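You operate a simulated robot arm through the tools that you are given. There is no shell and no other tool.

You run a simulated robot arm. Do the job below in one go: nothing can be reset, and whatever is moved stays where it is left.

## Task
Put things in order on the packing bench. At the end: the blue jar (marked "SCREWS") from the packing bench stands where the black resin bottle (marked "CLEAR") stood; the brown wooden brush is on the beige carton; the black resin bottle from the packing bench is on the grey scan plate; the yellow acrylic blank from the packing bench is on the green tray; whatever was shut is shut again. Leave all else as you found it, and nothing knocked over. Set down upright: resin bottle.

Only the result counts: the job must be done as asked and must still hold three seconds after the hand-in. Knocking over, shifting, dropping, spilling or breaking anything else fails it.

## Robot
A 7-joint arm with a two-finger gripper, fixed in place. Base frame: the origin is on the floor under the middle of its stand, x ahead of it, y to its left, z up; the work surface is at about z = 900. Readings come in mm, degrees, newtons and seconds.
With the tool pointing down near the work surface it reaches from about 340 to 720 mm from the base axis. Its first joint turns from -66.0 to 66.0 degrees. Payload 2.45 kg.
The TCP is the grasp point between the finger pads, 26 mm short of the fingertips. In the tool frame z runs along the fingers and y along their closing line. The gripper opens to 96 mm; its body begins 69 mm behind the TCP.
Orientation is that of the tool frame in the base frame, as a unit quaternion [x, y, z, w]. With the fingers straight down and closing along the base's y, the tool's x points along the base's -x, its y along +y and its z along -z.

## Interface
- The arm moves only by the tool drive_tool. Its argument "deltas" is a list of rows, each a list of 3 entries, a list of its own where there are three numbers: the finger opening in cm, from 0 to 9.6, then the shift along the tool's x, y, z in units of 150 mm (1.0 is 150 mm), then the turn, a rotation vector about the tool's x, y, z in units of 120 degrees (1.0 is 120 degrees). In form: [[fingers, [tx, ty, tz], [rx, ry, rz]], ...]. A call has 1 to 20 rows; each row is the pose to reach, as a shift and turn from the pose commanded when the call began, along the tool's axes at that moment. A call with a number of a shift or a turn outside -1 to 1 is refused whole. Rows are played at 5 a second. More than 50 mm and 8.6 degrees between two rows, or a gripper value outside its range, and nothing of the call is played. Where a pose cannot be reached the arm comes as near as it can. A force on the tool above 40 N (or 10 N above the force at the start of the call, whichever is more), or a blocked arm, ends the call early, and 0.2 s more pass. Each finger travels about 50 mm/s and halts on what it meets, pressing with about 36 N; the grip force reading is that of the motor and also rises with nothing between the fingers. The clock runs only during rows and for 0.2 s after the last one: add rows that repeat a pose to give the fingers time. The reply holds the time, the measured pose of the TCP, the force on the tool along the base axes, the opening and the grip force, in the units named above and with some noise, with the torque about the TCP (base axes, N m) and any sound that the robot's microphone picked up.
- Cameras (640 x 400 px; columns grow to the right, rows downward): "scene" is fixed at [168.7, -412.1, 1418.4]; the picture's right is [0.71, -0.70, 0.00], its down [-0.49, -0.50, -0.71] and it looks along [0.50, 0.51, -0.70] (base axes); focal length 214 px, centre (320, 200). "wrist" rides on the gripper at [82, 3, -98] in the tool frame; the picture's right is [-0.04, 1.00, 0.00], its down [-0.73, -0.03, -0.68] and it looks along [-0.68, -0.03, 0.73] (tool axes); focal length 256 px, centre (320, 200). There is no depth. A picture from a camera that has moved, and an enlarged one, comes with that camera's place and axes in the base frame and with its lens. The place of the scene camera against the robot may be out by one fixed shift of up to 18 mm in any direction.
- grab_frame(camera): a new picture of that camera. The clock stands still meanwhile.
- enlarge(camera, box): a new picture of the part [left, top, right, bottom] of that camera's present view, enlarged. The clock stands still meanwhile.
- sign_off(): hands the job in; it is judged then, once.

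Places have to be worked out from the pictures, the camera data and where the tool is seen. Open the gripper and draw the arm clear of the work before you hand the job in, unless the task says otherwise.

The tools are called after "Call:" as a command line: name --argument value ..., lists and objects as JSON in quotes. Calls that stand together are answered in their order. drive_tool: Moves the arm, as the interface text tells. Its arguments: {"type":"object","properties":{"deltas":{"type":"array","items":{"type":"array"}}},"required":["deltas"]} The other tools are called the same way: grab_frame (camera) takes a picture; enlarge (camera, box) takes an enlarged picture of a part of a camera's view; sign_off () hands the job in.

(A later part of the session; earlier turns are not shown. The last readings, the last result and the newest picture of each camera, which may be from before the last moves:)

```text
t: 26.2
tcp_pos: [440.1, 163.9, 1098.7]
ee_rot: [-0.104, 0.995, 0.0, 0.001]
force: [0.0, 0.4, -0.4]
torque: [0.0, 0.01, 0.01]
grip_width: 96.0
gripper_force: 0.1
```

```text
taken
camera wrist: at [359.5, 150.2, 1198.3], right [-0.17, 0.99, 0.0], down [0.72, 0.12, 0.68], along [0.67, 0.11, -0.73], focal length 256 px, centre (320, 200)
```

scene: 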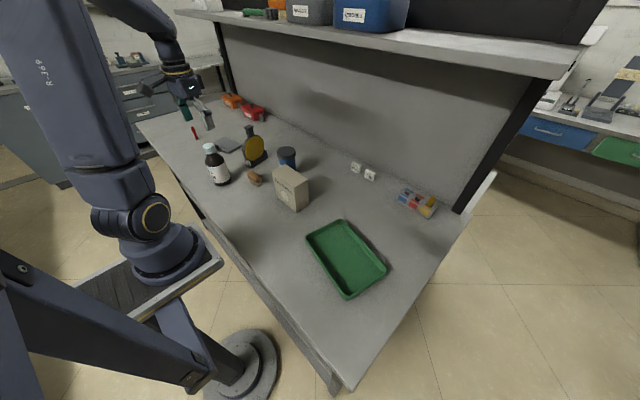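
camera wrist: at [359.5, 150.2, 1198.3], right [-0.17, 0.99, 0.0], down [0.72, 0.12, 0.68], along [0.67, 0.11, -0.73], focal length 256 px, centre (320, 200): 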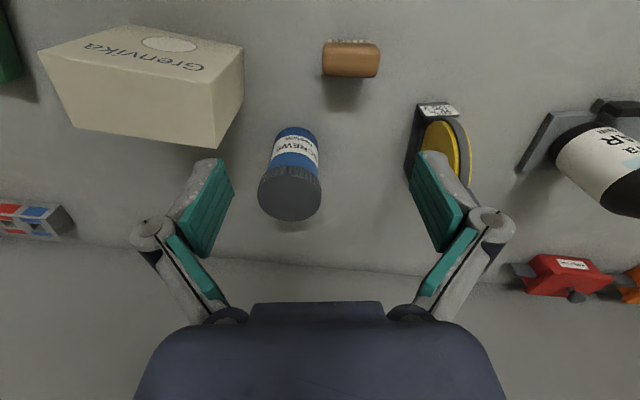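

The jar is at ≈(544,148) with lid top z≈1000. I lower first, then advance to hover above it at z≈1050.

Call:
drive_tool --deltas '[[9.6, [-0.06, -0.03, 0.12], [0, 0, 0]], [9.6, [-0.16, -0.07, 0.24], [0, 0, 0]], [9.6, [-0.28, -0.12, 0.325], [0, 0, 0]], [9.6, [-0.42, -0.17, 0.325], [0, 0, 0]], [9.6, [-0.55, -0.22, 0.325], [0, 0, 0]], [9.6, [-0.656, -0.249, 0.325], [0, 0, 0]], [9.6, [-0.656, -0.249, 0.325], [0, 0, 0]]]'

Call:
grab_frame --camera "wrist"

Call:
grab_frame --camera "scene"

```text
t: 27.8
tcp_pos: [544.4, 148.3, 1049.3]
ee_rot: [-0.105, 0.995, 0.001, 0.0]
force: [0.1, 1.2, 0.3]
torque: [0.03, -0.02, 0.01]
grip_width: 96.0
gripper_force: 0.0
```

```text
taken
camera wrist: at [463.5, 133.9, 1149.5], right [-0.17, 0.99, 0.0], down [0.72, 0.12, 0.68], along [0.67, 0.11, -0.73], focal length 256 px, centre (320, 200)
```

wrist: 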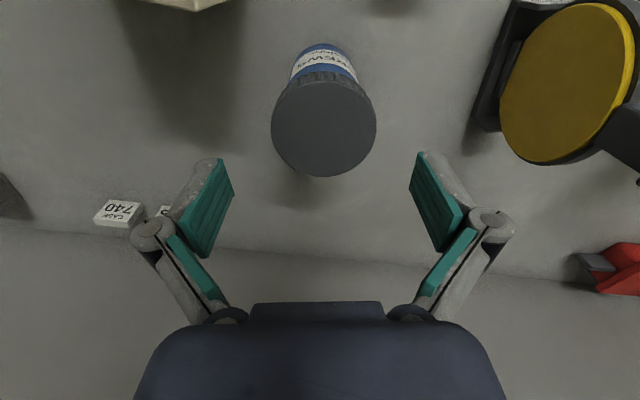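

```text
taken
```

scene: 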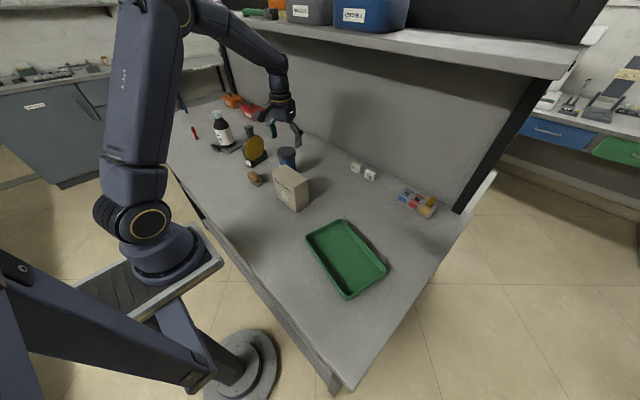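

The jar's lid is nearly centred between the fingers. I zoom in to refine fore-aft alignment before descending.

Call:
enlarge --camera "wrist" --box '[240, 20, 400, 200]'

Call:
enlarge --camera "scene" --box '[220, 70, 340, 190]'

```text
2.22 times, centred on (320, 110) of wrist
camera zoom: at [463.5, 133.9, 1149.5], right [-0.17, 0.99, 0.0], down [0.72, 0.12, 0.68], along [0.67, 0.11, -0.73], focal length 569 px, centre (320, 400)
```

zoom: 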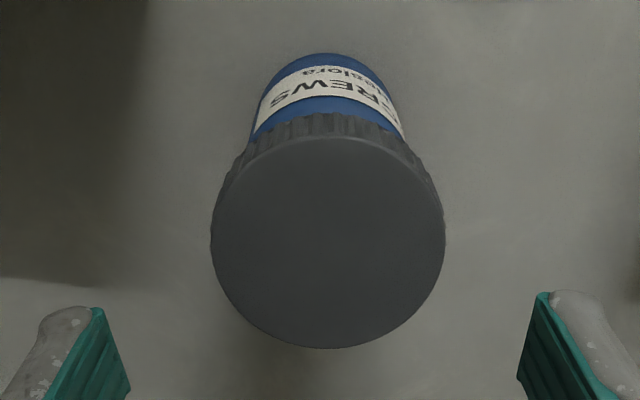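

```text
3.33 times, centred on (280, 130) of scene
camera zoom: at [168.7, -412.1, 1418.4], right [0.71, -0.7, 0.0], down [-0.49, -0.5, -0.71], along [0.5, 0.51, -0.7], focal length 715 px, centre (453, 433)
```

zoom: 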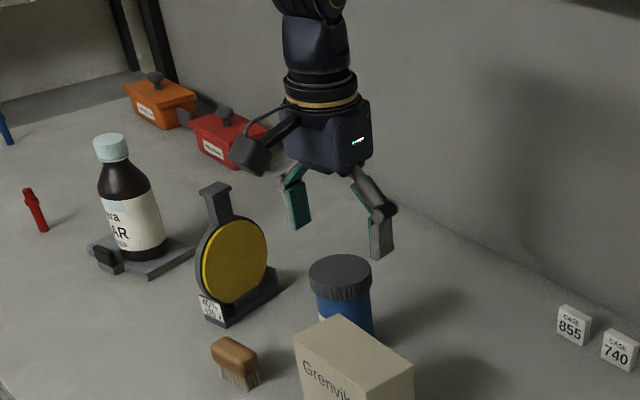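

Lid top ≈1000.5, jar axis ≈(542,150), so only ~2 mm corrections. I descend to z≈980 so the pads span the lid.

Call:
drive_tool --deltas '[[9.6, [0.013, 0.013, 0.08], [0, 0, 0]], [9.6, [0.013, 0.013, 0.18], [0, 0, 0]], [9.6, [0.013, 0.013, 0.28], [0, 0, 0]], [9.6, [0.013, 0.013, 0.38], [0, 0, 0]], [9.6, [0.013, 0.013, 0.46], [0, 0, 0]], [9.6, [0.013, 0.013, 0.46], [0, 0, 0]]]'

Call:
grab_frame --camera "wrist"

```text
t: 29.2
tcp_pos: [541.1, 149.3, 981.3]
ee_rot: [-0.105, 0.994, 0.0, -0.001]
force: [0.2, -0.1, 0.3]
torque: [0.02, 0.01, 0.04]
grip_width: 95.9
gripper_force: 0.0
```

```text
taken
camera wrist: at [460.5, 135.2, 1081.0], right [-0.17, 0.99, 0.0], down [0.72, 0.12, 0.68], along [0.67, 0.11, -0.73], focal length 256 px, centre (320, 200)
```

wrist: 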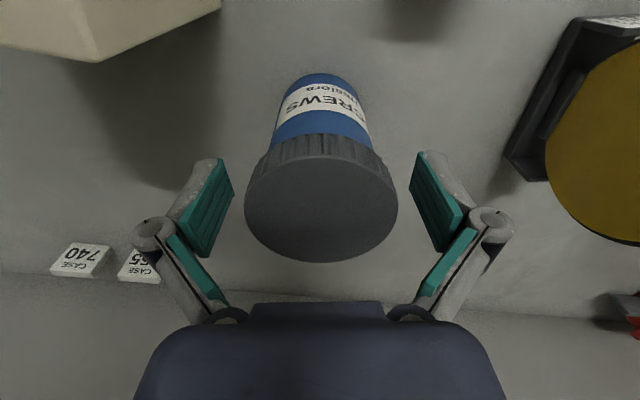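

Lid is centred between the pads. I close on it.

Call:
drive_tool --deltas '[[8.5, [0, 0, 0], [0, 0, 0]], [7.2, [0, 0, 0], [0, 0, 0]], [6.0, [0, 0, 0], [0, 0, 0]], [5.0, [0, 0, 0], [0, 0, 0]], [5.0, [0, 0, 0], [0, 0, 0]], [5.0, [0, 0, 0], [0, 0, 0]]]'

Call:
grab_frame --camera "wrist"

```text
t: 30.6
tcp_pos: [540.1, 150.4, 982.5]
ee_rot: [-0.104, 0.995, 0.0, 0.0]
force: [-0.3, 0.4, 1.9]
torque: [-0.03, 0.0, 0.0]
grip_width: 61.4
gripper_force: 35.7
```

```text
taken
camera wrist: at [460.6, 135.2, 1081.3], right [-0.17, 0.99, 0.0], down [0.72, 0.12, 0.68], along [0.67, 0.11, -0.73], focal length 256 px, centre (320, 200)
```

wrist: 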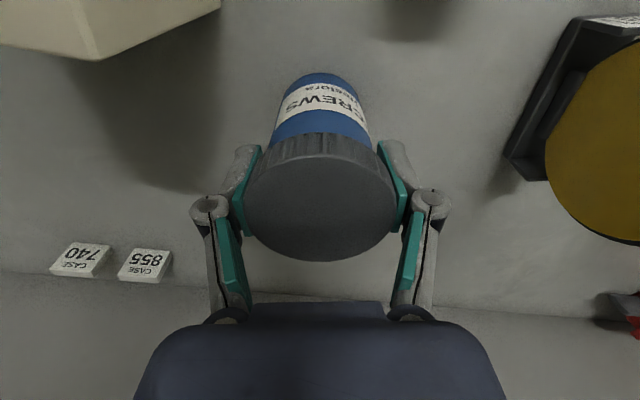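

Gripped at 61.4 mm. I lift slowly 25 mm to check the hold.

Call:
drive_tool --deltas '[[5.0, [0, 0, -0.02], [0, 0, 0]], [5.0, [0, 0, -0.06], [0, 0, 0]], [5.0, [0, 0, -0.11], [0, 0, 0]], [5.0, [0, 0, -0.167], [0, 0, 0]], [5.0, [0, 0, -0.167], [0, 0, 0]]]'

Call:
grab_frame --camera "wrist"

Call:
enlarge --camera "scene" --box '[220, 70, 340, 190]'

```text
t: 31.8
tcp_pos: [540.9, 150.0, 1005.8]
ee_rot: [-0.105, 0.994, 0.0, 0.0]
force: [0.3, 0.6, -1.3]
torque: [-0.04, -0.02, 0.03]
grip_width: 61.4
gripper_force: 36.7
```

```text
taken
camera wrist: at [460.7, 135.3, 1105.9], right [-0.17, 0.99, 0.0], down [0.72, 0.12, 0.68], along [0.67, 0.11, -0.73], focal length 256 px, centre (320, 200)
```

wrist: 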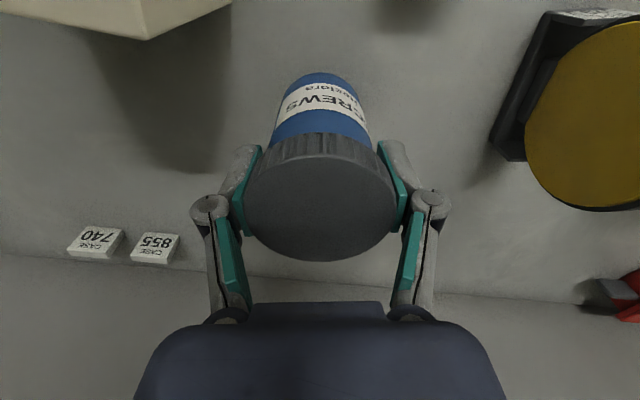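

```text
3.33 times, centred on (280, 130) of scene
camera zoom: at [168.7, -412.1, 1418.4], right [0.71, -0.7, 0.0], down [-0.49, -0.5, -0.71], along [0.5, 0.51, -0.7], focal length 715 px, centre (453, 433)
```

zoom: 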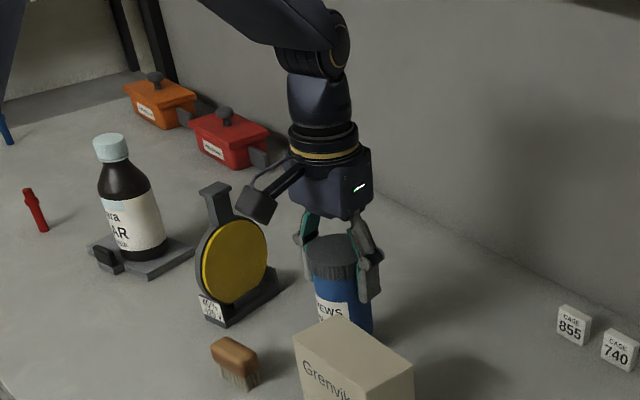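

Good hold (≈1.5–2 N). I raise to z≈1060 while drawing back to about (400,175), passing over the brush and clear of carton and disc.

Call:
drive_tool --deltas '[[5.0, [0.03, 0.01, -0.12], [0, 0, 0]], [5.0, [0.12, 0.05, -0.25], [0, 0, 0]], [5.0, [0.27, 0.11, -0.367], [0, 0, 0]], [5.0, [0.42, 0.17, -0.367], [0, 0, 0]], [5.0, [0.57, 0.23, -0.367], [0, 0, 0]], [5.0, [0.72, 0.29, -0.367], [0, 0, 0]], [5.0, [0.884, 0.36, -0.367], [0, 0, 0]], [5.0, [0.884, 0.36, -0.367], [0, 0, 0]]]'

```text
t: 33.6
tcp_pos: [400.8, 174.6, 1061.9]
ee_rot: [-0.105, 0.995, 0.0, 0.0]
force: [-0.2, 0.4, -1.3]
torque: [0.03, 0.01, 0.0]
grip_width: 61.3
gripper_force: 35.8
```

Now I carry it to above the bottle's former place, (342,293).

Call:
drive_tool --deltas '[[5.0, [0.04, 0.14, 0], [0, 0, 0]], [5.0, [0.08, 0.3, 0], [0, 0, 0]], [5.0, [0.12, 0.46, 0], [0, 0, 0]], [5.0, [0.16, 0.62, 0], [0, 0, 0]], [5.0, [0.2, 0.77, 0], [0, 0, 0]], [5.0, [0.218, 0.854, 0], [0, 0, 0]], [5.0, [0.218, 0.854, 0], [0, 0, 0]]]'

Call:
grab_frame --camera "wrist"

Call:
grab_frame --camera "scene"

```text
t: 35.2
tcp_pos: [341.8, 294.5, 1062.5]
ee_rot: [-0.103, 0.995, 0.0, 0.0]
force: [-0.1, 0.2, -0.3]
torque: [-0.02, 0.0, -0.04]
grip_width: 61.5
gripper_force: 35.9
```

```text
taken
camera wrist: at [260.9, 279.3, 1161.5], right [-0.17, 0.99, 0.0], down [0.72, 0.12, 0.68], along [0.67, 0.11, -0.73], focal length 256 px, centre (320, 200)
```

wrist: 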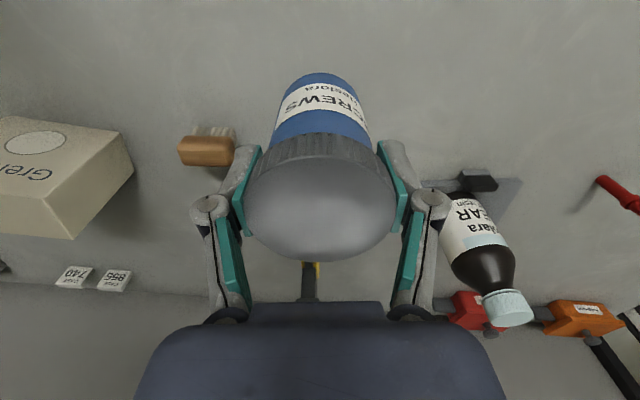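

```text
taken
```

scene: 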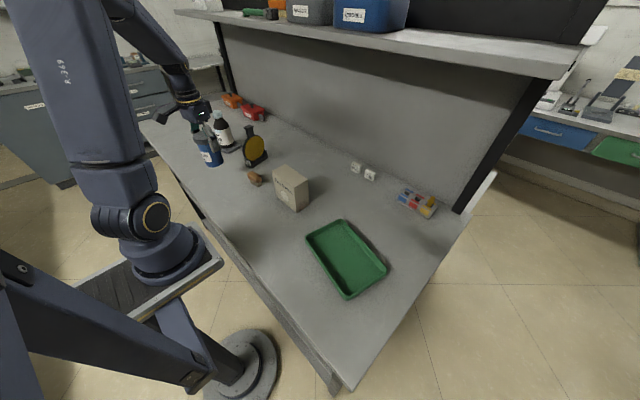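

Above the spot. I descend to about 8 mm above the table, then slowly to contact.

Call:
drive_tool --deltas '[[5.0, [0, -0.007, 0.12], [0, 0, 0]], [5.0, [0, -0.007, 0.24], [0, 0, 0]], [5.0, [0, -0.007, 0.35], [0, 0, 0]], [5.0, [0, -0.007, 0.43], [0, 0, 0]], [5.0, [0, -0.007, 0.48], [0, 0, 0]], [5.0, [0, -0.007, 0.48], [0, 0, 0]]]'

```text
t: 36.6
tcp_pos: [341.8, 292.6, 990.0]
ee_rot: [-0.103, 0.995, 0.0, 0.0]
force: [0.1, -0.1, -0.9]
torque: [0.03, 0.0, -0.01]
grip_width: 61.2
gripper_force: 36.4
```

Call:
drive_tool --deltas '[[5.0, [0, 0, 0.015], [0, 0, 0]], [5.0, [0, 0, 0.03], [0, 0, 0]], [5.0, [0, 0, 0.045], [0, 0, 0]], [5.0, [0, 0, 0.045], [0, 0, 0]]]'

```text
t: 37.6
tcp_pos: [341.9, 292.1, 983.3]
ee_rot: [-0.104, 0.995, 0.0, 0.0]
force: [-0.1, -0.5, -0.6]
torque: [-0.04, 0.01, -0.03]
grip_width: 61.4
gripper_force: 36.2
```

Not yet in contact; I continue in ~1 mm steps.

Call:
drive_tool --deltas '[[5.0, [0, 0, 0.007], [0, 0, 0]], [5.0, [0, 0, 0.014], [0, 0, 0]], [5.0, [0, 0, 0.014], [0, 0, 0]]]'

```text
t: 38.4
tcp_pos: [341.5, 291.7, 981.8]
ee_rot: [-0.104, 0.995, 0.001, 0.0]
force: [-0.6, 0.0, 8.3]
torque: [-0.05, 0.08, 0.02]
grip_width: 61.4
gripper_force: 36.2
```

Contact (+8.3 N). I release the jar.

Call:
drive_tool --deltas '[[6.6, [0, 0, 0], [0, 0, 0]], [7.4, [0, 0, 0], [0, 0, 0]], [8.4, [0, 0, 0], [0, 0, 0]], [9.6, [0, 0, 0], [0, 0, 0]], [9.6, [0, 0, 0], [0, 0, 0]]]'

Call:
grab_frame --camera "wrist"

```text
t: 39.6
tcp_pos: [341.1, 292.1, 980.7]
ee_rot: [-0.105, 0.995, 0.0, 0.0]
force: [-0.8, 0.0, -0.3]
torque: [0.01, 0.0, 0.0]
grip_width: 95.9
gripper_force: 0.0
```

```text
taken
camera wrist: at [261.5, 278.1, 1080.4], right [-0.17, 0.99, 0.0], down [0.72, 0.12, 0.68], along [0.67, 0.11, -0.73], focal length 256 px, centre (320, 200)
```

wrist: 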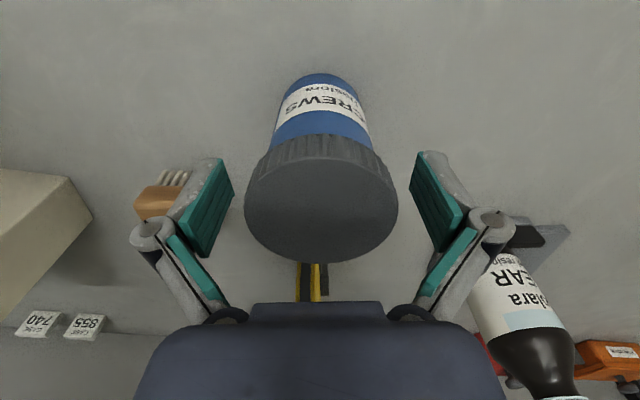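

The jar stands at the bottle's old place. I retreat straight up.

Call:
drive_tool --deltas '[[9.6, [0, 0, -0.1], [0, 0, 0]], [9.6, [0, 0, -0.22], [0, 0, 0]], [9.6, [0, 0, -0.36], [0, 0, 0]], [9.6, [0, 0, -0.5], [0, 0, 0]], [9.6, [0, 0, -0.64], [0, 0, 0]], [9.6, [0, 0, -0.75], [0, 0, 0]], [9.6, [0, 0, -0.75], [0, 0, 0]]]'

Call:
grab_frame --camera "wrist"

Call:
enlarge --camera "scene" --box '[180, 90, 320, 220]'

```text
t: 41.2
tcp_pos: [342.3, 291.4, 1093.7]
ee_rot: [-0.104, 0.995, -0.001, 0.0]
force: [1.5, 0.0, 0.6]
torque: [0.03, 0.02, 0.01]
grip_width: 96.1
gripper_force: 0.2
```

```text
taken
camera wrist: at [261.4, 278.0, 1193.1], right [-0.17, 0.99, 0.0], down [0.72, 0.12, 0.68], along [0.67, 0.11, -0.73], focal length 256 px, centre (320, 200)
```

wrist: 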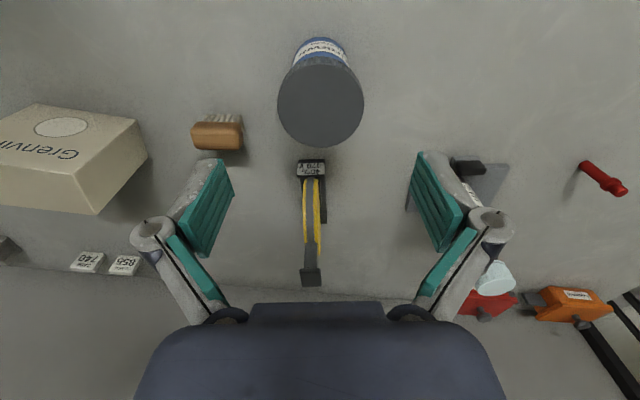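

```text
3.08 times, centred on (250, 155) of scene
camera zoom: at [168.7, -412.1, 1418.4], right [0.71, -0.7, 0.0], down [-0.49, -0.5, -0.71], along [0.5, 0.51, -0.7], focal length 660 px, centre (535, 338)
```

zoom: 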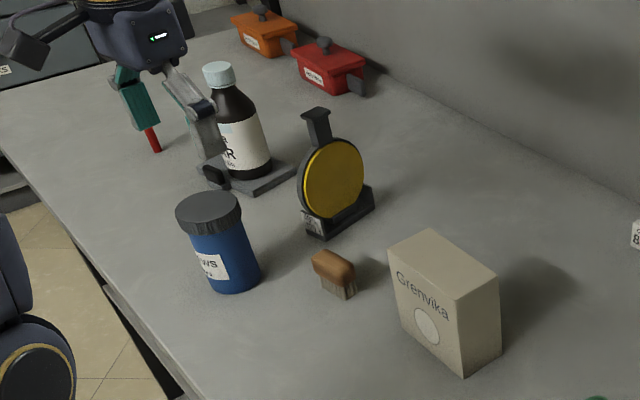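

Jar and bottle are fine. The brush axis runs from ≈(424,157) to (416,214). I go above it, turning the tool ≈-86° so the fingers close across its width.

Call:
drive_tool --deltas '[[9.6, [-0.03, -0.06, 0.0], [0, 0, -0.06]], [9.6, [-0.06, -0.13, 0.0], [0, 0, -0.12]], [9.6, [-0.1, -0.2, 0.03], [0, 0, -0.18]], [9.6, [-0.13, -0.26, 0.06], [0, 0, -0.24]], [9.6, [-0.16, -0.33, 0.1], [0, 0, -0.3]], [9.6, [-0.19, -0.4, 0.14], [0, 0, -0.36]], [9.6, [-0.22, -0.46, 0.18], [0, 0, -0.42]], [9.6, [-0.25, -0.53, 0.22], [0, 0, -0.48]], [9.6, [-0.29, -0.6, 0.26], [0, 0, -0.54]], [9.6, [-0.32, -0.66, 0.3], [0, 0, -0.6]], [9.6, [-0.35, -0.72, 0.33], [0, 0, -0.66]], [9.6, [-0.378, -0.772, 0.358], [0, 0, -0.721]], [9.6, [-0.378, -0.772, 0.358], [0, 0, -0.721]]]'

Call:
grab_frame --camera "wrist"

Call:
enlarge --camera "wrist" --box '[260, 30, 400, 160]'

```text
t: 44.0
tcp_pos: [422.2, 192.1, 1040.7]
ee_rot: [0.758, -0.652, 0.0, 0.0]
force: [-0.3, 0.3, -1.0]
torque: [-0.02, 0.0, 0.01]
grip_width: 96.1
gripper_force: 0.1
```

```text
taken
camera wrist: at [430.4, 109.5, 1139.0], right [-0.99, -0.11, 0.0], down [-0.08, 0.73, 0.68], along [-0.07, 0.67, -0.73], focal length 256 px, centre (320, 200)
```

wrist: 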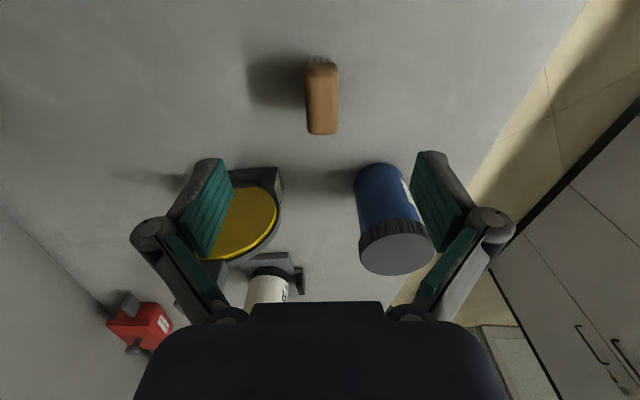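

```text
3.08 times, centred on (330, 95) of wrist
camera zoom: at [430.4, 109.5, 1139.0], right [-0.99, -0.11, 0.0], down [-0.08, 0.73, 0.68], along [-0.07, 0.67, -0.73], focal length 788 px, centre (289, 523)
```

zoom: 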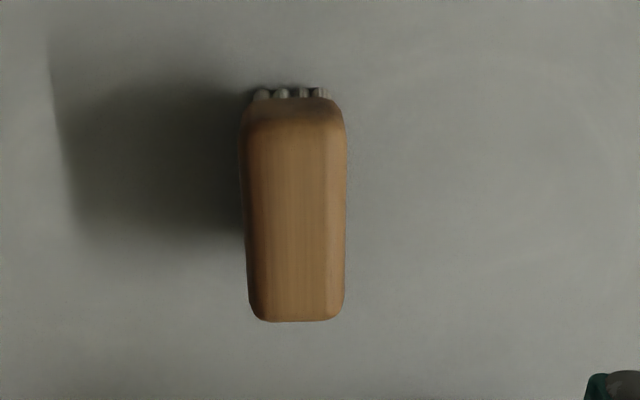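

The fingers are aligned across the brush, which is ≈27 mm wide and ≈35 mm tall. I descend to TCP z≈932 (tips ≈6 mm off the bench).

Call:
drive_tool --deltas '[[9.6, [0, 0.013, 0.12], [0, 0, 0]], [9.6, [0, 0.013, 0.26], [0, 0, 0]], [9.6, [0, 0.013, 0.4], [0, 0, 0]], [9.6, [0, 0.013, 0.54], [0, 0, 0]], [9.6, [0, 0.013, 0.64], [0, 0, 0]], [9.6, [0, 0.013, 0.7], [0, 0, 0]], [9.6, [0, 0.013, 0.725], [0, 0, 0]], [9.6, [0, 0.013, 0.725], [0, 0, 0]]]'

Call:
grab_frame --camera "wrist"

Call:
enlarge --camera "scene" --box '[220, 130, 320, 210]'

```text
t: 45.8
tcp_pos: [419.9, 190.5, 931.3]
ee_rot: [0.757, -0.653, -0.001, -0.001]
force: [0.7, 0.0, 0.1]
torque: [-0.01, -0.01, 0.02]
grip_width: 95.8
gripper_force: 0.1
```

```text
taken
camera wrist: at [428.7, 108.9, 1030.0], right [-0.99, -0.11, 0.0], down [-0.08, 0.73, 0.68], along [-0.07, 0.68, -0.73], focal length 256 px, centre (320, 200)
```

wrist: 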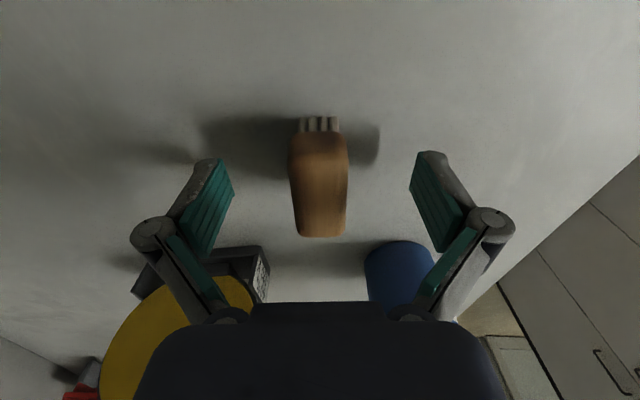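

```text
5.00 times, centred on (270, 170) of scene
camera zoom: at [168.7, -412.1, 1418.4], right [0.71, -0.7, 0.0], down [-0.49, -0.5, -0.71], along [0.5, 0.51, -0.7], focal length 1072 px, centre (570, 350)
```

zoom: 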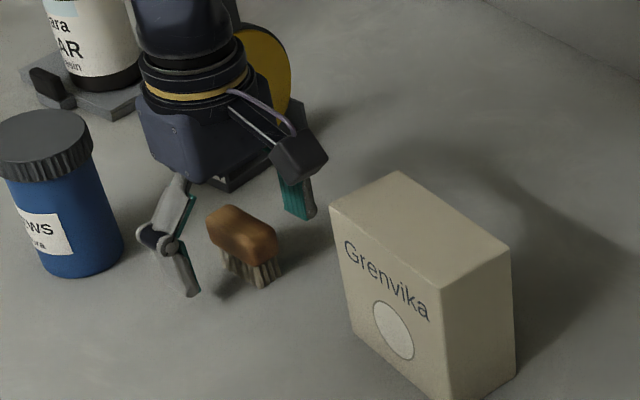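

The brush wood is centred between the pads. I close on it.

Call:
drive_tool --deltas '[[8.0, [0, 0, 0], [0, 0, 0]], [6.5, [0, 0, 0], [0, 0, 0]], [5.0, [0, 0, 0], [0, 0, 0]], [3.8, [0, 0, 0], [0, 0, 0]], [2.6, [0, 0, 0], [0, 0, 0]], [1.5, [0, 0, 0], [0, 0, 0]], [1.5, [0, 0, 0], [0, 0, 0]], [1.5, [0, 0, 0], [0, 0, 0]]]'

Call:
grab_frame --camera "wrist"

```text
t: 47.6
tcp_pos: [420.1, 190.6, 930.5]
ee_rot: [0.757, -0.653, 0.0, 0.0]
force: [0.0, 0.2, 0.8]
torque: [0.02, -0.03, 0.01]
grip_width: 24.0
gripper_force: 36.2
```

```text
taken
camera wrist: at [428.7, 108.9, 1030.2], right [-0.99, -0.11, 0.0], down [-0.08, 0.73, 0.68], along [-0.07, 0.68, -0.73], focal length 256 px, centre (320, 200)
```

wrist: 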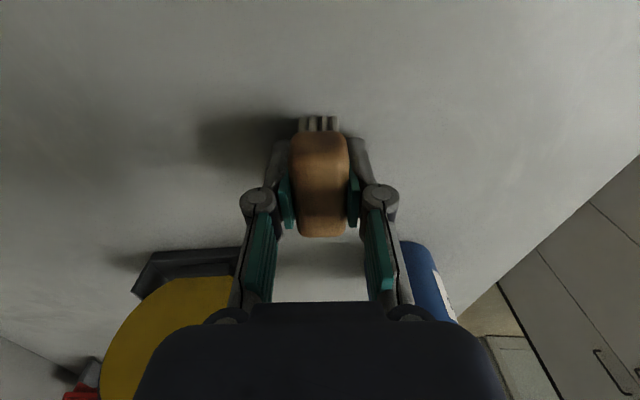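

Brush held (24 mm). I lift it well clear and begin moving toward the carton.

Call:
drive_tool --deltas '[[1.5, [0, 0, -0.04], [0, 0, 0]], [1.5, [0, 0, -0.14], [0, 0, 0]], [1.5, [0, 0, -0.28], [0, 0, 0]], [1.5, [0, 0, -0.42], [0, 0, 0]], [1.5, [0, 0, -0.56], [0, 0, 0]], [1.5, [0, 0, -0.7], [0, 0, 0]], [1.5, [0.1, -0.01, -0.84], [0, 0, 0]], [1.5, [0.24, -0.03, -0.95], [0, 0, 0]], [1.5, [0.4, -0.05, -0.95], [0, 0, 0.035]], [1.5, [0.55, -0.07, -0.95], [0, 0, 0.071]], [1.5, [0.55, -0.07, -0.95], [0, 0, 0.071]]]'

Call:
grab_frame --camera "wrist"

Call:
grab_frame --camera "scene"

```text
t: 50.0
tcp_pos: [442.2, 110.6, 1074.1]
ee_rot: [-0.707, 0.708, 0.0, 0.0]
force: [-0.4, -0.4, -0.9]
torque: [-0.01, 0.0, 0.03]
grip_width: 23.7
gripper_force: 36.0
```

```text
taken
camera wrist: at [438.9, 28.3, 1173.2], right [-1.0, 0.04, 0.0], down [0.03, 0.73, 0.68], along [0.03, 0.68, -0.73], focal length 256 px, centre (320, 200)
```

wrist: 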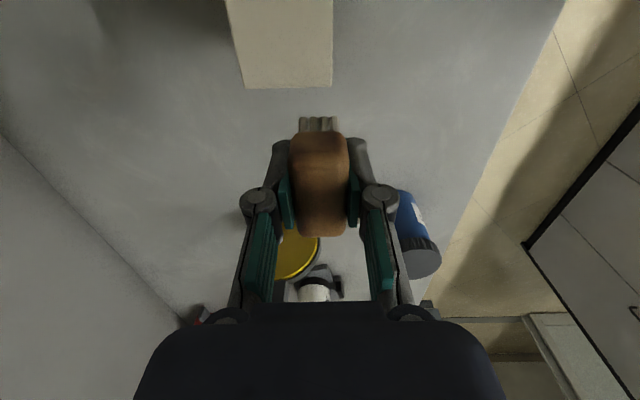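

```text
taken
```

scene: 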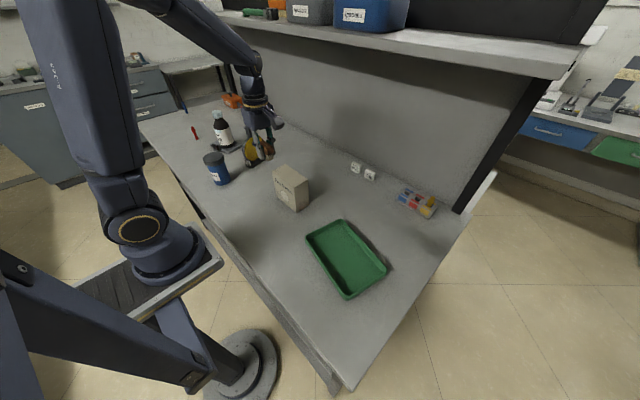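

The carton's top edge is at y≈87 spanning x≈433–491. I move over its middle, (462,30).

Call:
drive_tool --deltas '[[1.5, [0.12, -0.03, 0], [0, 0, 0]], [1.5, [0.26, -0.065, 0], [0, 0, 0]], [1.5, [0.4, -0.1, 0], [0, 0, 0]], [1.5, [0.537, -0.132, 0], [0, 0, 0]], [1.5, [0.537, -0.132, 0], [0, 0, 0]]]'

Call:
grab_frame --camera "wrist"

Call:
enlarge --camera "scene" --box '[230, 110, 350, 220]'

```text
t: 51.2
tcp_pos: [462.2, 30.7, 1073.5]
ee_rot: [-0.707, 0.708, 0.0, 0.0]
force: [0.4, 0.5, 0.1]
torque: [-0.01, 0.01, 0.0]
grip_width: 23.8
gripper_force: 35.9
```

```text
taken
camera wrist: at [458.9, -52.2, 1172.5], right [-1.0, 0.04, 0.0], down [0.03, 0.73, 0.68], along [0.03, 0.68, -0.73], focal length 256 px, centre (320, 200)
```

wrist: 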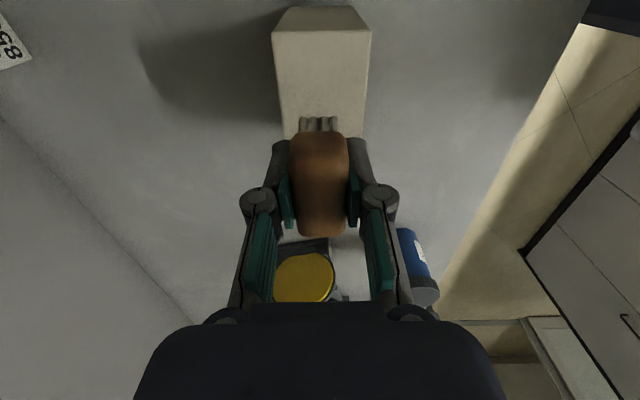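

```text
3.64 times, centred on (290, 165) of scene
camera zoom: at [168.7, -412.1, 1418.4], right [0.71, -0.7, 0.0], down [-0.49, -0.5, -0.71], along [0.5, 0.51, -0.7], focal length 780 px, centre (429, 327)
```

zoom: 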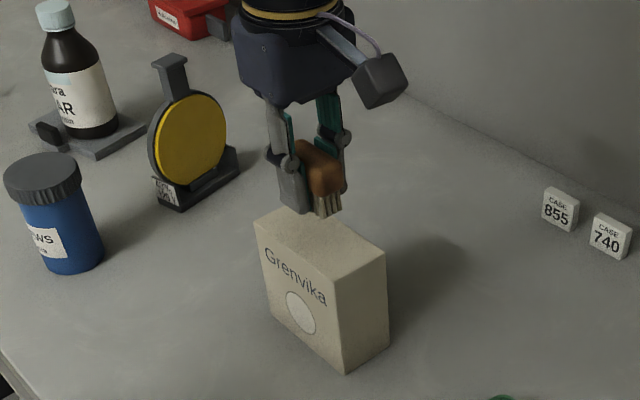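

The brush is over the middle of the carton top (y ≈ -23…87, x ≈ 431–488). I descend to ~6 mm above contact, then slowly.

Call:
drive_tool --deltas '[[1.5, [0.0, 0.015, 0.08], [0, 0, 0]], [1.5, [0.0, 0.015, 0.16], [0, 0, 0]], [1.5, [0.0, 0.015, 0.22], [0, 0, 0]], [1.5, [0.0, 0.015, 0.245], [0, 0, 0]], [1.5, [0.0, 0.015, 0.245], [0, 0, 0]]]'

Call:
enlarge --camera "scene" --box '[260, 140, 320, 200]'

```text
t: 52.4
tcp_pos: [459.9, 30.0, 1037.2]
ee_rot: [-0.707, 0.708, -0.001, 0.001]
force: [-1.4, -1.6, 28.9]
torque: [-0.02, 0.1, 0.01]
grip_width: 23.9
gripper_force: 35.8
```

```text
6.67 times, centred on (290, 170) of scene
camera zoom: at [168.3, -412.1, 1418.5], right [0.71, -0.7, 0.0], down [-0.49, -0.5, -0.71], along [0.5, 0.51, -0.7], focal length 1430 px, centre (520, 400)
```

zoom: 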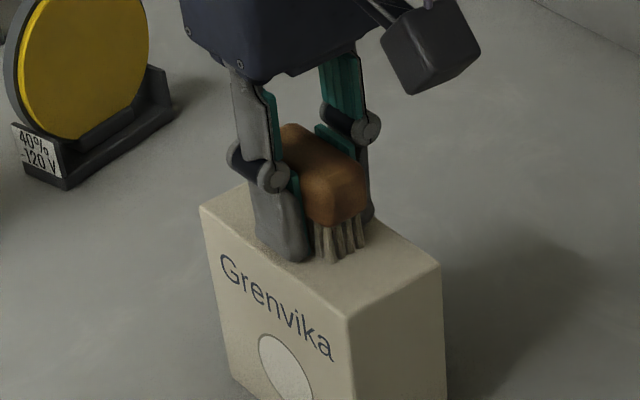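

Contact came earlier (28.9 N, carton top ≈1006). I ease up slightly to relieve the pressure.

Call:
drive_tool --deltas '[[1.5, [0, 0, -0.007], [0, 0, 0]], [1.5, [0, 0, -0.007], [0, 0, 0]]]'

```text
t: 53.0
tcp_pos: [459.7, 30.5, 1037.6]
ee_rot: [-0.707, 0.708, 0.0, 0.0]
force: [4.2, -2.2, 14.6]
torque: [-0.05, -0.13, 0.01]
grip_width: 23.9
gripper_force: 36.2
```

Call:
drive_tool --deltas '[[1.5, [0, 0, -0.004], [0, 0, 0]], [1.5, [0, 0, -0.004], [0, 0, 0]]]'

```text
t: 53.6
tcp_pos: [458.9, 31.3, 1036.8]
ee_rot: [-0.707, 0.707, 0.001, -0.001]
force: [1.2, -1.2, 4.5]
torque: [-0.03, -0.09, -0.02]
grip_width: 23.6
gripper_force: 35.9
```

Light contact now (4.5 N). I open the fingers slowly to release the brush on the carton.

Call:
drive_tool --deltas '[[2.6, [0, 0, 0], [0, 0, 0]], [3.0, [0, 0, 0], [0, 0, 0]], [3.6, [0, 0, 0], [0, 0, 0]], [4.4, [0, 0, 0], [0, 0, 0]], [5.4, [0, 0, 0], [0, 0, 0]], [5.4, [0, 0, 0], [0, 0, 0]]]'

Call:
grab_frame --camera "wrist"

Call:
enlarge --camera "scene" --box '[260, 140, 320, 200]'

```text
t: 55.0
tcp_pos: [460.1, 29.8, 1037.9]
ee_rot: [-0.707, 0.707, 0.0, 0.0]
force: [0.1, -0.1, -0.6]
torque: [0.04, 0.0, 0.0]
grip_width: 54.0
gripper_force: 0.0
```

```text
taken
camera wrist: at [456.3, -51.9, 1137.6], right [-1.0, 0.04, 0.0], down [0.03, 0.73, 0.68], along [0.03, 0.68, -0.73], focal length 256 px, centre (320, 200)
```

wrist: 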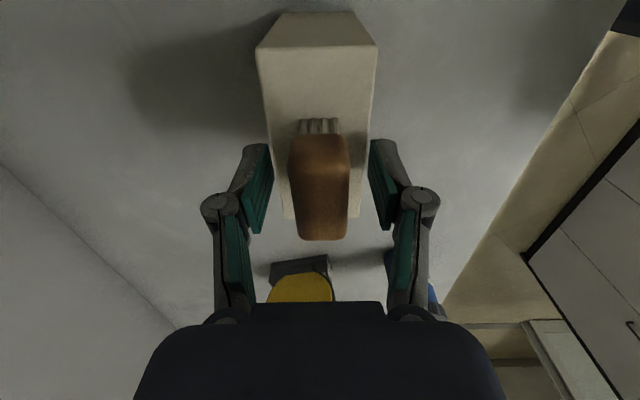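

```text
6.67 times, centred on (290, 170) of scene
camera zoom: at [168.7, -412.1, 1418.4], right [0.71, -0.7, 0.0], down [-0.49, -0.5, -0.71], along [0.5, 0.51, -0.7], focal length 1430 px, centre (520, 400)
```

zoom: 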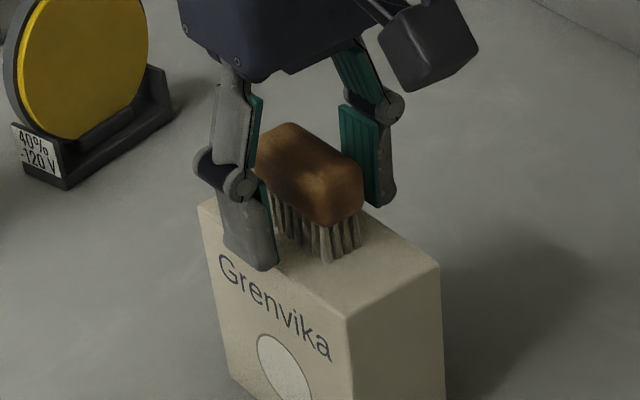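

The brush sits stably on the carton. I retreat upward and then move for a close look at the yellow disc and its cradle.

Call:
drive_tool --deltas '[[5.4, [0, 0, -0.1], [0, 0, 0]], [5.4, [0, 0, -0.22], [0, 0, 0]], [5.4, [0, 0, -0.36], [0, 0, 0]], [7.0, [-0.1, 0, -0.48], [0, 0, 0]], [9.0, [-0.3, -0.05, -0.48], [0, 0, 0]], [9.6, [-0.5, -0.12, -0.48], [0, 0, 0]], [9.6, [-0.7, -0.19, -0.48], [0, 0, 0]], [9.6, [-0.87, -0.26, -0.48], [0, 0, 0]], [9.6, [-0.87, -0.26, -0.48], [0, 0, 0]]]'

Call:
grab_frame --camera "wrist"

Call:
grab_frame --camera "scene"

```text
t: 57.0
tcp_pos: [498.9, 161.8, 1109.6]
ee_rot: [-0.707, 0.708, 0.0, 0.0]
force: [0.6, -0.1, -0.2]
torque: [-0.02, -0.01, -0.02]
grip_width: 96.1
gripper_force: 0.1
```

```text
taken
camera wrist: at [495.8, 79.4, 1209.7], right [-1.0, 0.04, 0.0], down [0.03, 0.73, 0.68], along [0.03, 0.68, -0.73], focal length 256 px, centre (320, 200)
```

wrist: 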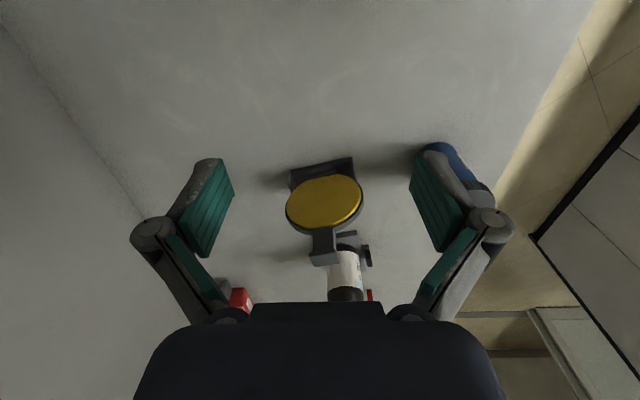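

```text
taken
```

scene: 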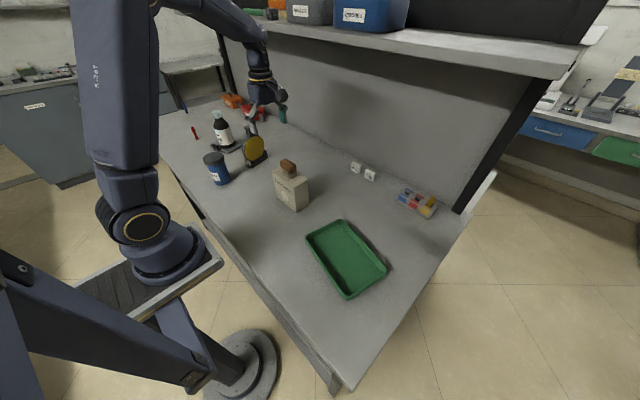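

Call:
enlarge --camera "wrist" --box '[260, 140, 400, 310]'

Call:
enlarge --camera "scene" --box '[232, 120, 282, 180]'

```text
2.35 times, centred on (330, 225) of wrist
camera zoom: at [495.8, 79.4, 1209.7], right [-1.0, 0.04, 0.0], down [0.03, 0.73, 0.68], along [0.03, 0.68, -0.73], focal length 602 px, centre (296, 141)
```

zoom: 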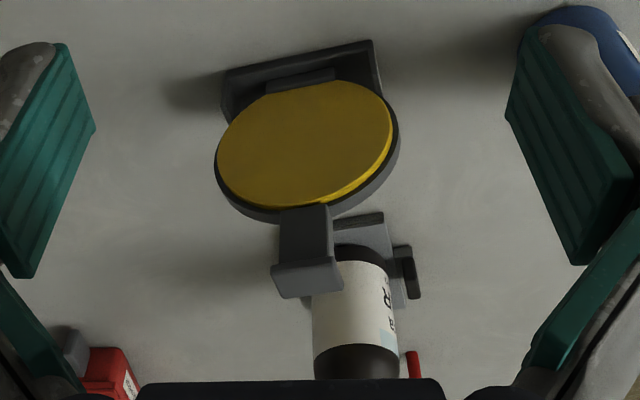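

```text
6.67 times, centred on (257, 150) of scene
camera zoom: at [168.7, -412.1, 1418.4], right [0.71, -0.7, 0.0], down [-0.49, -0.5, -0.71], along [0.5, 0.51, -0.7], focal length 1430 px, centre (740, 533)
```

zoom: 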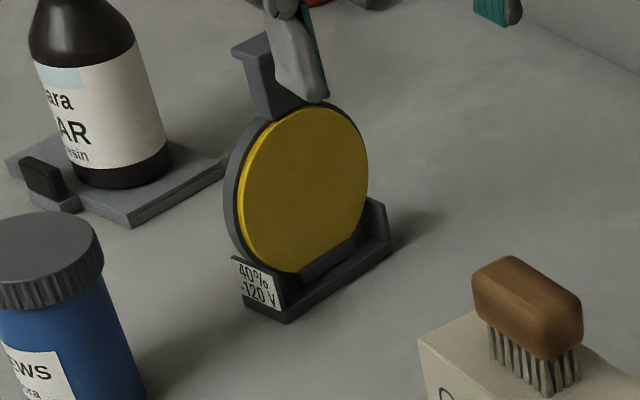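

The disc (ring ≈103 mm, T-tab top ≈(501,308,1053), plane yawed ≈12°) is understood. Before gripping it I need exact tray geometry, so I travel at safe height over the carton toward the tray.

Call:
drive_tool --deltas '[[9.6, [0.1, 0.08, -0.05], [0, 0, 0]], [9.6, [0.3, 0.2, -0.1], [0, 0, 0]], [9.6, [0.55, 0.3, -0.13], [0, 0, 0]], [9.6, [0.8, 0.4, -0.13], [0, 0, 0]], [9.6, [1.0, 0.4, -0.13], [0, 0, 0]]]'

Call:
drive_tool --deltas '[[9.6, [0.25, 0, 0], [0, 0, 0]], [9.6, [0.5, 0, 0], [0, 0, 0]], [9.6, [0.75, 0, 0], [0, 0, 0]], [9.6, [1.0, 0, 0], [0, 0, 0]]]'

Call:
drive_tool --deltas '[[9.6, [0.25, 0, 0], [0, 0, 0.025]], [9.6, [0.5, 0, 0], [0, 0, 0.05]], [9.6, [0.75, 0, 0], [0, 0, 0.075]], [9.6, [1.0, 0, 0], [0, 0, 0.096]]]'

```text
t: 58.2
tcp_pos: [439.9, 10.9, 1128.9]
ee_rot: [-0.707, 0.707, 0.0, 0.0]
force: [0.4, -0.6, 0.4]
torque: [0.02, 0.02, -0.02]
grip_width: 96.1
gripper_force: 0.0
```

```text
t: 59.2
tcp_pos: [437.7, -139.3, 1128.5]
ee_rot: [0.707, -0.707, 0.0, 0.0]
force: [-1.0, -0.2, 0.2]
torque: [0.01, -0.04, -0.02]
grip_width: 96.0
gripper_force: 0.1
```

```text
t: 60.2
tcp_pos: [437.5, -288.2, 1129.7]
ee_rot: [-0.632, 0.775, 0.0, -0.001]
force: [-0.6, -0.2, -0.4]
torque: [0.02, 0.03, 0.02]
grip_width: 96.3
gripper_force: 0.1
```

The final yaw (-78.5°) is reachable over the tray. I look at the tray from here.

Call:
grab_frame --camera "wrist"

Call:
grab_frame --camera "scene"

```text
taken
camera wrist: at [418.3, -369.1, 1229.2], right [-0.97, 0.24, 0.0], down [0.18, 0.71, 0.68], along [0.16, 0.66, -0.73], focal length 256 px, centre (320, 200)
```

wrist: 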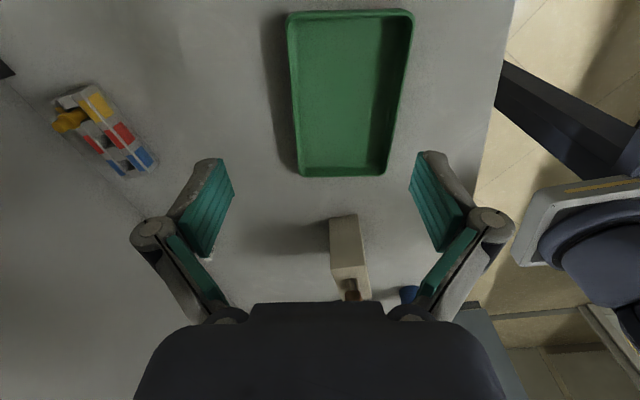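

```text
taken
```

scene: 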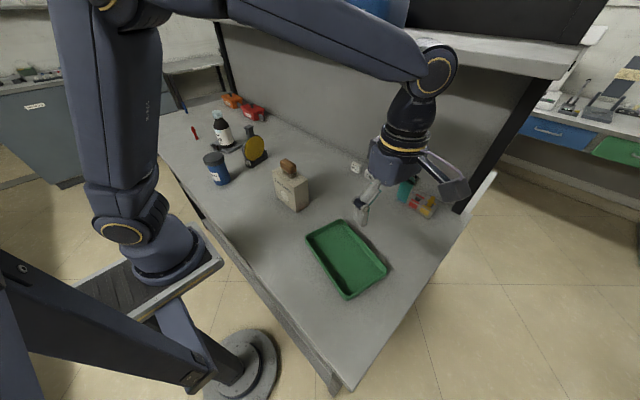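

Call:
enlarge --camera "wrist" --box '[250, 0, 450, 190]'

```text
2.11 times, centred on (350, 95) of wrist
camera zoom: at [418.3, -369.1, 1229.2], right [-0.97, 0.24, 0.0], down [0.18, 0.71, 0.68], along [0.16, 0.66, -0.73], focal length 539 px, centre (257, 421)
```

zoom: 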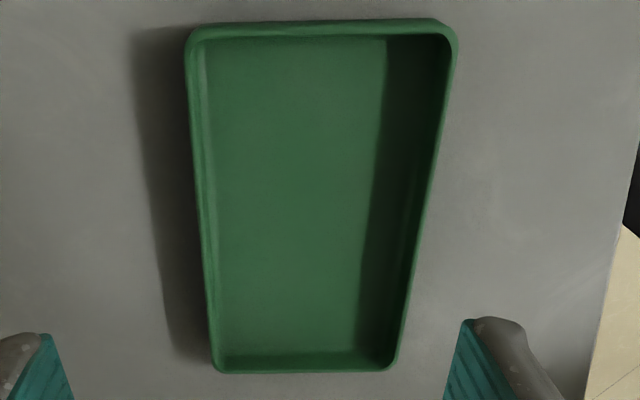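

Tray: ≈128×196 mm, long axis ≈(0.22,0.975), centre ≈(417,-230). I take a second view from further back to triangulate it.

Call:
drive_tool --deltas '[[9.6, [0.2, 0, 0.1], [0, 0, 0]], [9.6, [0.4, 0, 0.2], [0, 0, 0]], [9.6, [0.6, 0, 0.3], [0, 0, 0]], [9.6, [0.8, 0, 0.4], [0, 0, 0]], [9.6, [0.8, 0, 0.4], [0, 0, 0]]]'

Call:
enlarge --camera "wrist" --box '[220, 20, 460, 220]'

```text
t: 61.4
tcp_pos: [414.2, -407.0, 1070.6]
ee_rot: [-0.632, 0.775, 0.0, -0.001]
force: [-1.0, 0.3, -0.5]
torque: [0.01, 0.01, -0.01]
grip_width: 96.0
gripper_force: 0.0
```

```text
2.00 times, centred on (340, 120) of wrist
camera zoom: at [394.3, -486.6, 1168.3], right [-0.97, 0.24, 0.0], down [0.18, 0.71, 0.68], along [0.16, 0.66, -0.73], focal length 512 px, centre (280, 360)
```

zoom: 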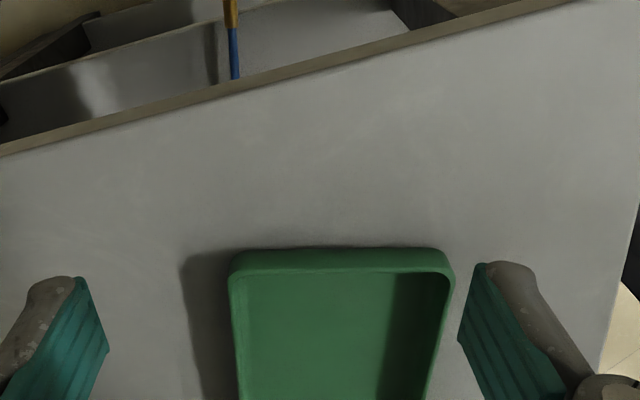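

The two views agree: tray centre ≈(417.7,-230.5), rim z≈925, long axis (0.217,0.976). Now I return at safe height (z≈1130) toward the disc side.

Call:
drive_tool --deltas '[[9.6, [0, 0, -0.15], [0, 0, 0]], [9.6, [-0.1, 0.01, -0.3], [0, 0, 0]], [9.6, [-0.3, 0.03, -0.4], [0, 0, 0]], [9.6, [-0.55, 0.055, -0.4], [0, 0, 0]], [9.6, [-0.8, 0.075, -0.4], [0, 0, 0]], [9.6, [-0.935, 0.089, -0.4], [0, 0, 0]]]'

Call:
drive_tool --deltas '[[9.6, [-0.245, 0.05, 0], [0, 0, 0]], [9.6, [-0.49, 0.1, 0], [0, 0, 0]], [9.6, [-0.735, 0.15, 0], [0, 0, 0]], [9.6, [-0.98, 0.2, 0], [0, 0, 0]]]'

Call:
drive_tool --deltas '[[9.6, [-0.245, 0.05, 0], [0, 0, 0]], [9.6, [-0.49, 0.1, 0], [0, 0, 0]], [9.6, [-0.735, 0.15, 0], [0, 0, 0]], [9.6, [-0.98, 0.2, 0], [0, 0, 0]]]'

Call:
drive_tool --deltas '[[9.6, [-0.245, 0.05, 0], [0, 0, -0.05]], [9.6, [-0.49, 0.1, 0], [0, 0, -0.1]], [9.6, [-0.735, 0.15, 0], [0, 0, -0.15]], [9.6, [-0.98, 0.2, 0], [0, 0, -0.197]], [9.6, [-0.98, 0.2, 0], [0, 0, -0.197]]]'

```text
t: 62.8
tcp_pos: [428.7, -266.3, 1129.9]
ee_rot: [-0.632, 0.775, 0.0, 0.0]
force: [0.4, 0.7, 0.4]
torque: [0.01, 0.03, -0.02]
grip_width: 96.2
gripper_force: 0.1
```

```text
t: 63.8
tcp_pos: [430.6, -114.9, 1128.7]
ee_rot: [-0.632, 0.775, 0.0, 0.0]
force: [0.8, 0.1, 0.5]
torque: [0.02, -0.01, -0.03]
grip_width: 95.9
gripper_force: 0.1
```

```text
t: 64.8
tcp_pos: [428.9, 33.2, 1130.1]
ee_rot: [-0.633, 0.774, 0.0, -0.001]
force: [-0.2, 0.0, -0.2]
torque: [0.02, 0.01, 0.0]
grip_width: 96.0
gripper_force: 0.0
```

```text
t: 66.0
tcp_pos: [429.2, 182.2, 1129.2]
ee_rot: [0.778, -0.629, 0.0, 0.001]
force: [0.0, -0.4, -0.1]
torque: [-0.04, 0.0, -0.03]
grip_width: 95.8
gripper_force: 0.0
```

Orientation now matches the disc plane (tool x = -n). I shift 48 mm toward +y for clearance, then tilt about the tool's y in two stages, starting with 34°.

Call:
drive_tool --deltas '[[9.6, [-0.15, -0.035, 0], [0, 0, 0]], [9.6, [-0.313, -0.067, 0], [0, 0, 0]], [9.6, [-0.313, -0.067, 0], [0, -0.069, 0]], [9.6, [-0.313, -0.067, 0], [0, -0.138, 0]], [9.6, [-0.313, -0.067, 0], [0, -0.207, 0]], [9.6, [-0.313, -0.067, 0], [0, -0.276, 0]], [9.6, [-0.313, -0.067, 0], [0, -0.276, 0]]]'

Call:
grab_frame --camera "scene"

Call:
grab_frame --camera "wrist"

```text
t: 67.6
tcp_pos: [430.1, 231.6, 1129.4]
ee_rot: [0.745, -0.602, -0.223, -0.179]
force: [-1.1, 0.0, 1.1]
torque: [0.01, 0.03, -0.01]
grip_width: 96.1
gripper_force: 0.0
```

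```text
taken
```

scene: 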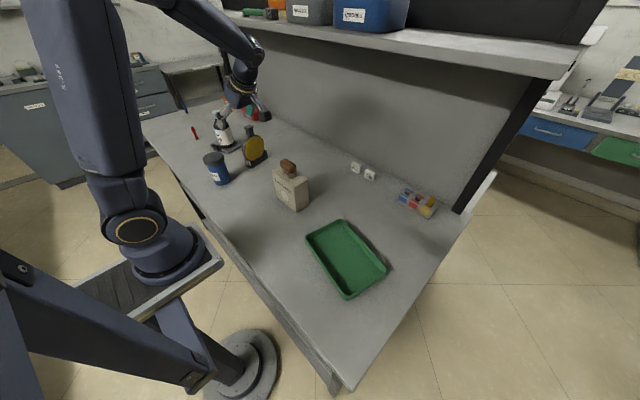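

```text
taken
camera wrist: at [452.1, 110.4, 1168.2], right [-0.98, -0.18, 0.02], down [-0.02, 0.24, 0.97], along [-0.18, 0.95, -0.24], focal length 256 px, centre (320, 200)
```

wrist: 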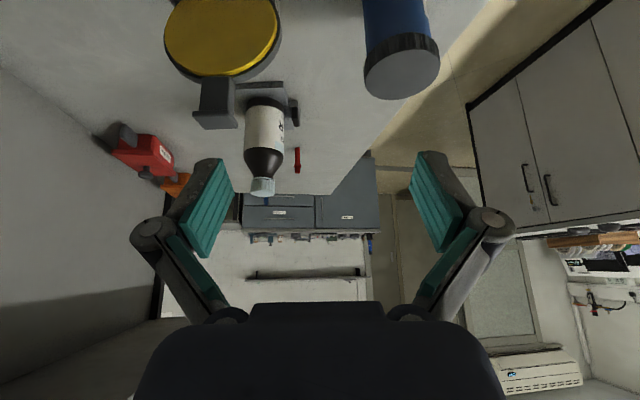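

The tilt works as computed. I continue the tilt by another 42° at this place and check.

Call:
drive_tool --deltas '[[9.6, [0, 0, 0], [0, -0.07, 0]], [9.6, [0, 0, 0], [0, -0.14, 0]], [9.6, [0, 0, 0], [0, -0.21, 0]], [9.6, [0, 0, 0], [0, -0.28, 0]], [9.6, [0, 0, 0], [0, -0.349, 0]], [9.6, [0, 0, 0], [0, -0.349, 0]]]'

Call:
grab_frame --camera "scene"

Call:
grab_frame --camera "wrist"

```text
t: 69.0
tcp_pos: [429.1, 231.3, 1130.0]
ee_rot: [0.617, -0.499, -0.474, -0.383]
force: [0.6, 0.4, -0.4]
torque: [0.0, 0.01, 0.0]
grip_width: 96.2
gripper_force: 0.0
```

```text
taken
```

scene: 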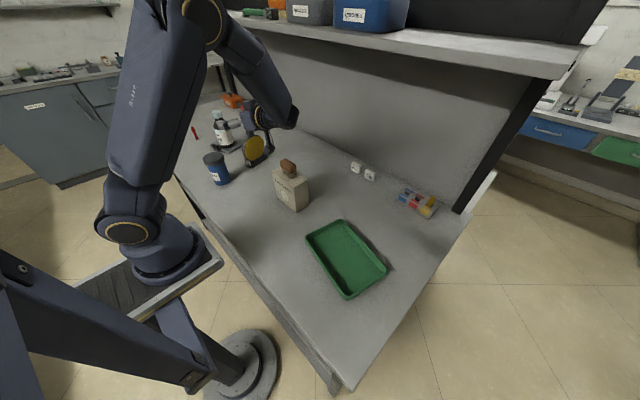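

```text
taken
camera wrist: at [450.9, 116.8, 1077.2], right [-0.98, -0.2, 0.04], down [0.13, -0.45, 0.88], along [-0.16, 0.87, 0.47], focal length 256 px, centre (320, 200)
```

wrist: 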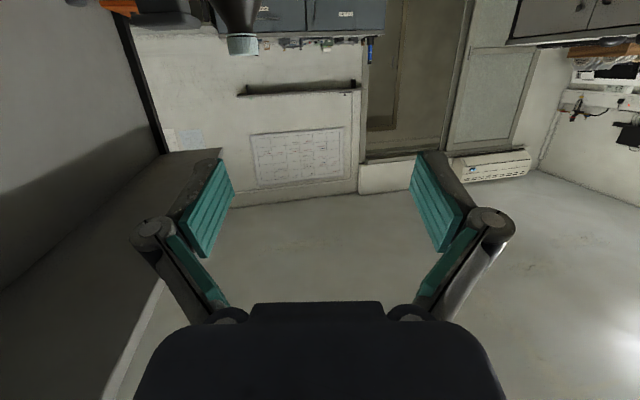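

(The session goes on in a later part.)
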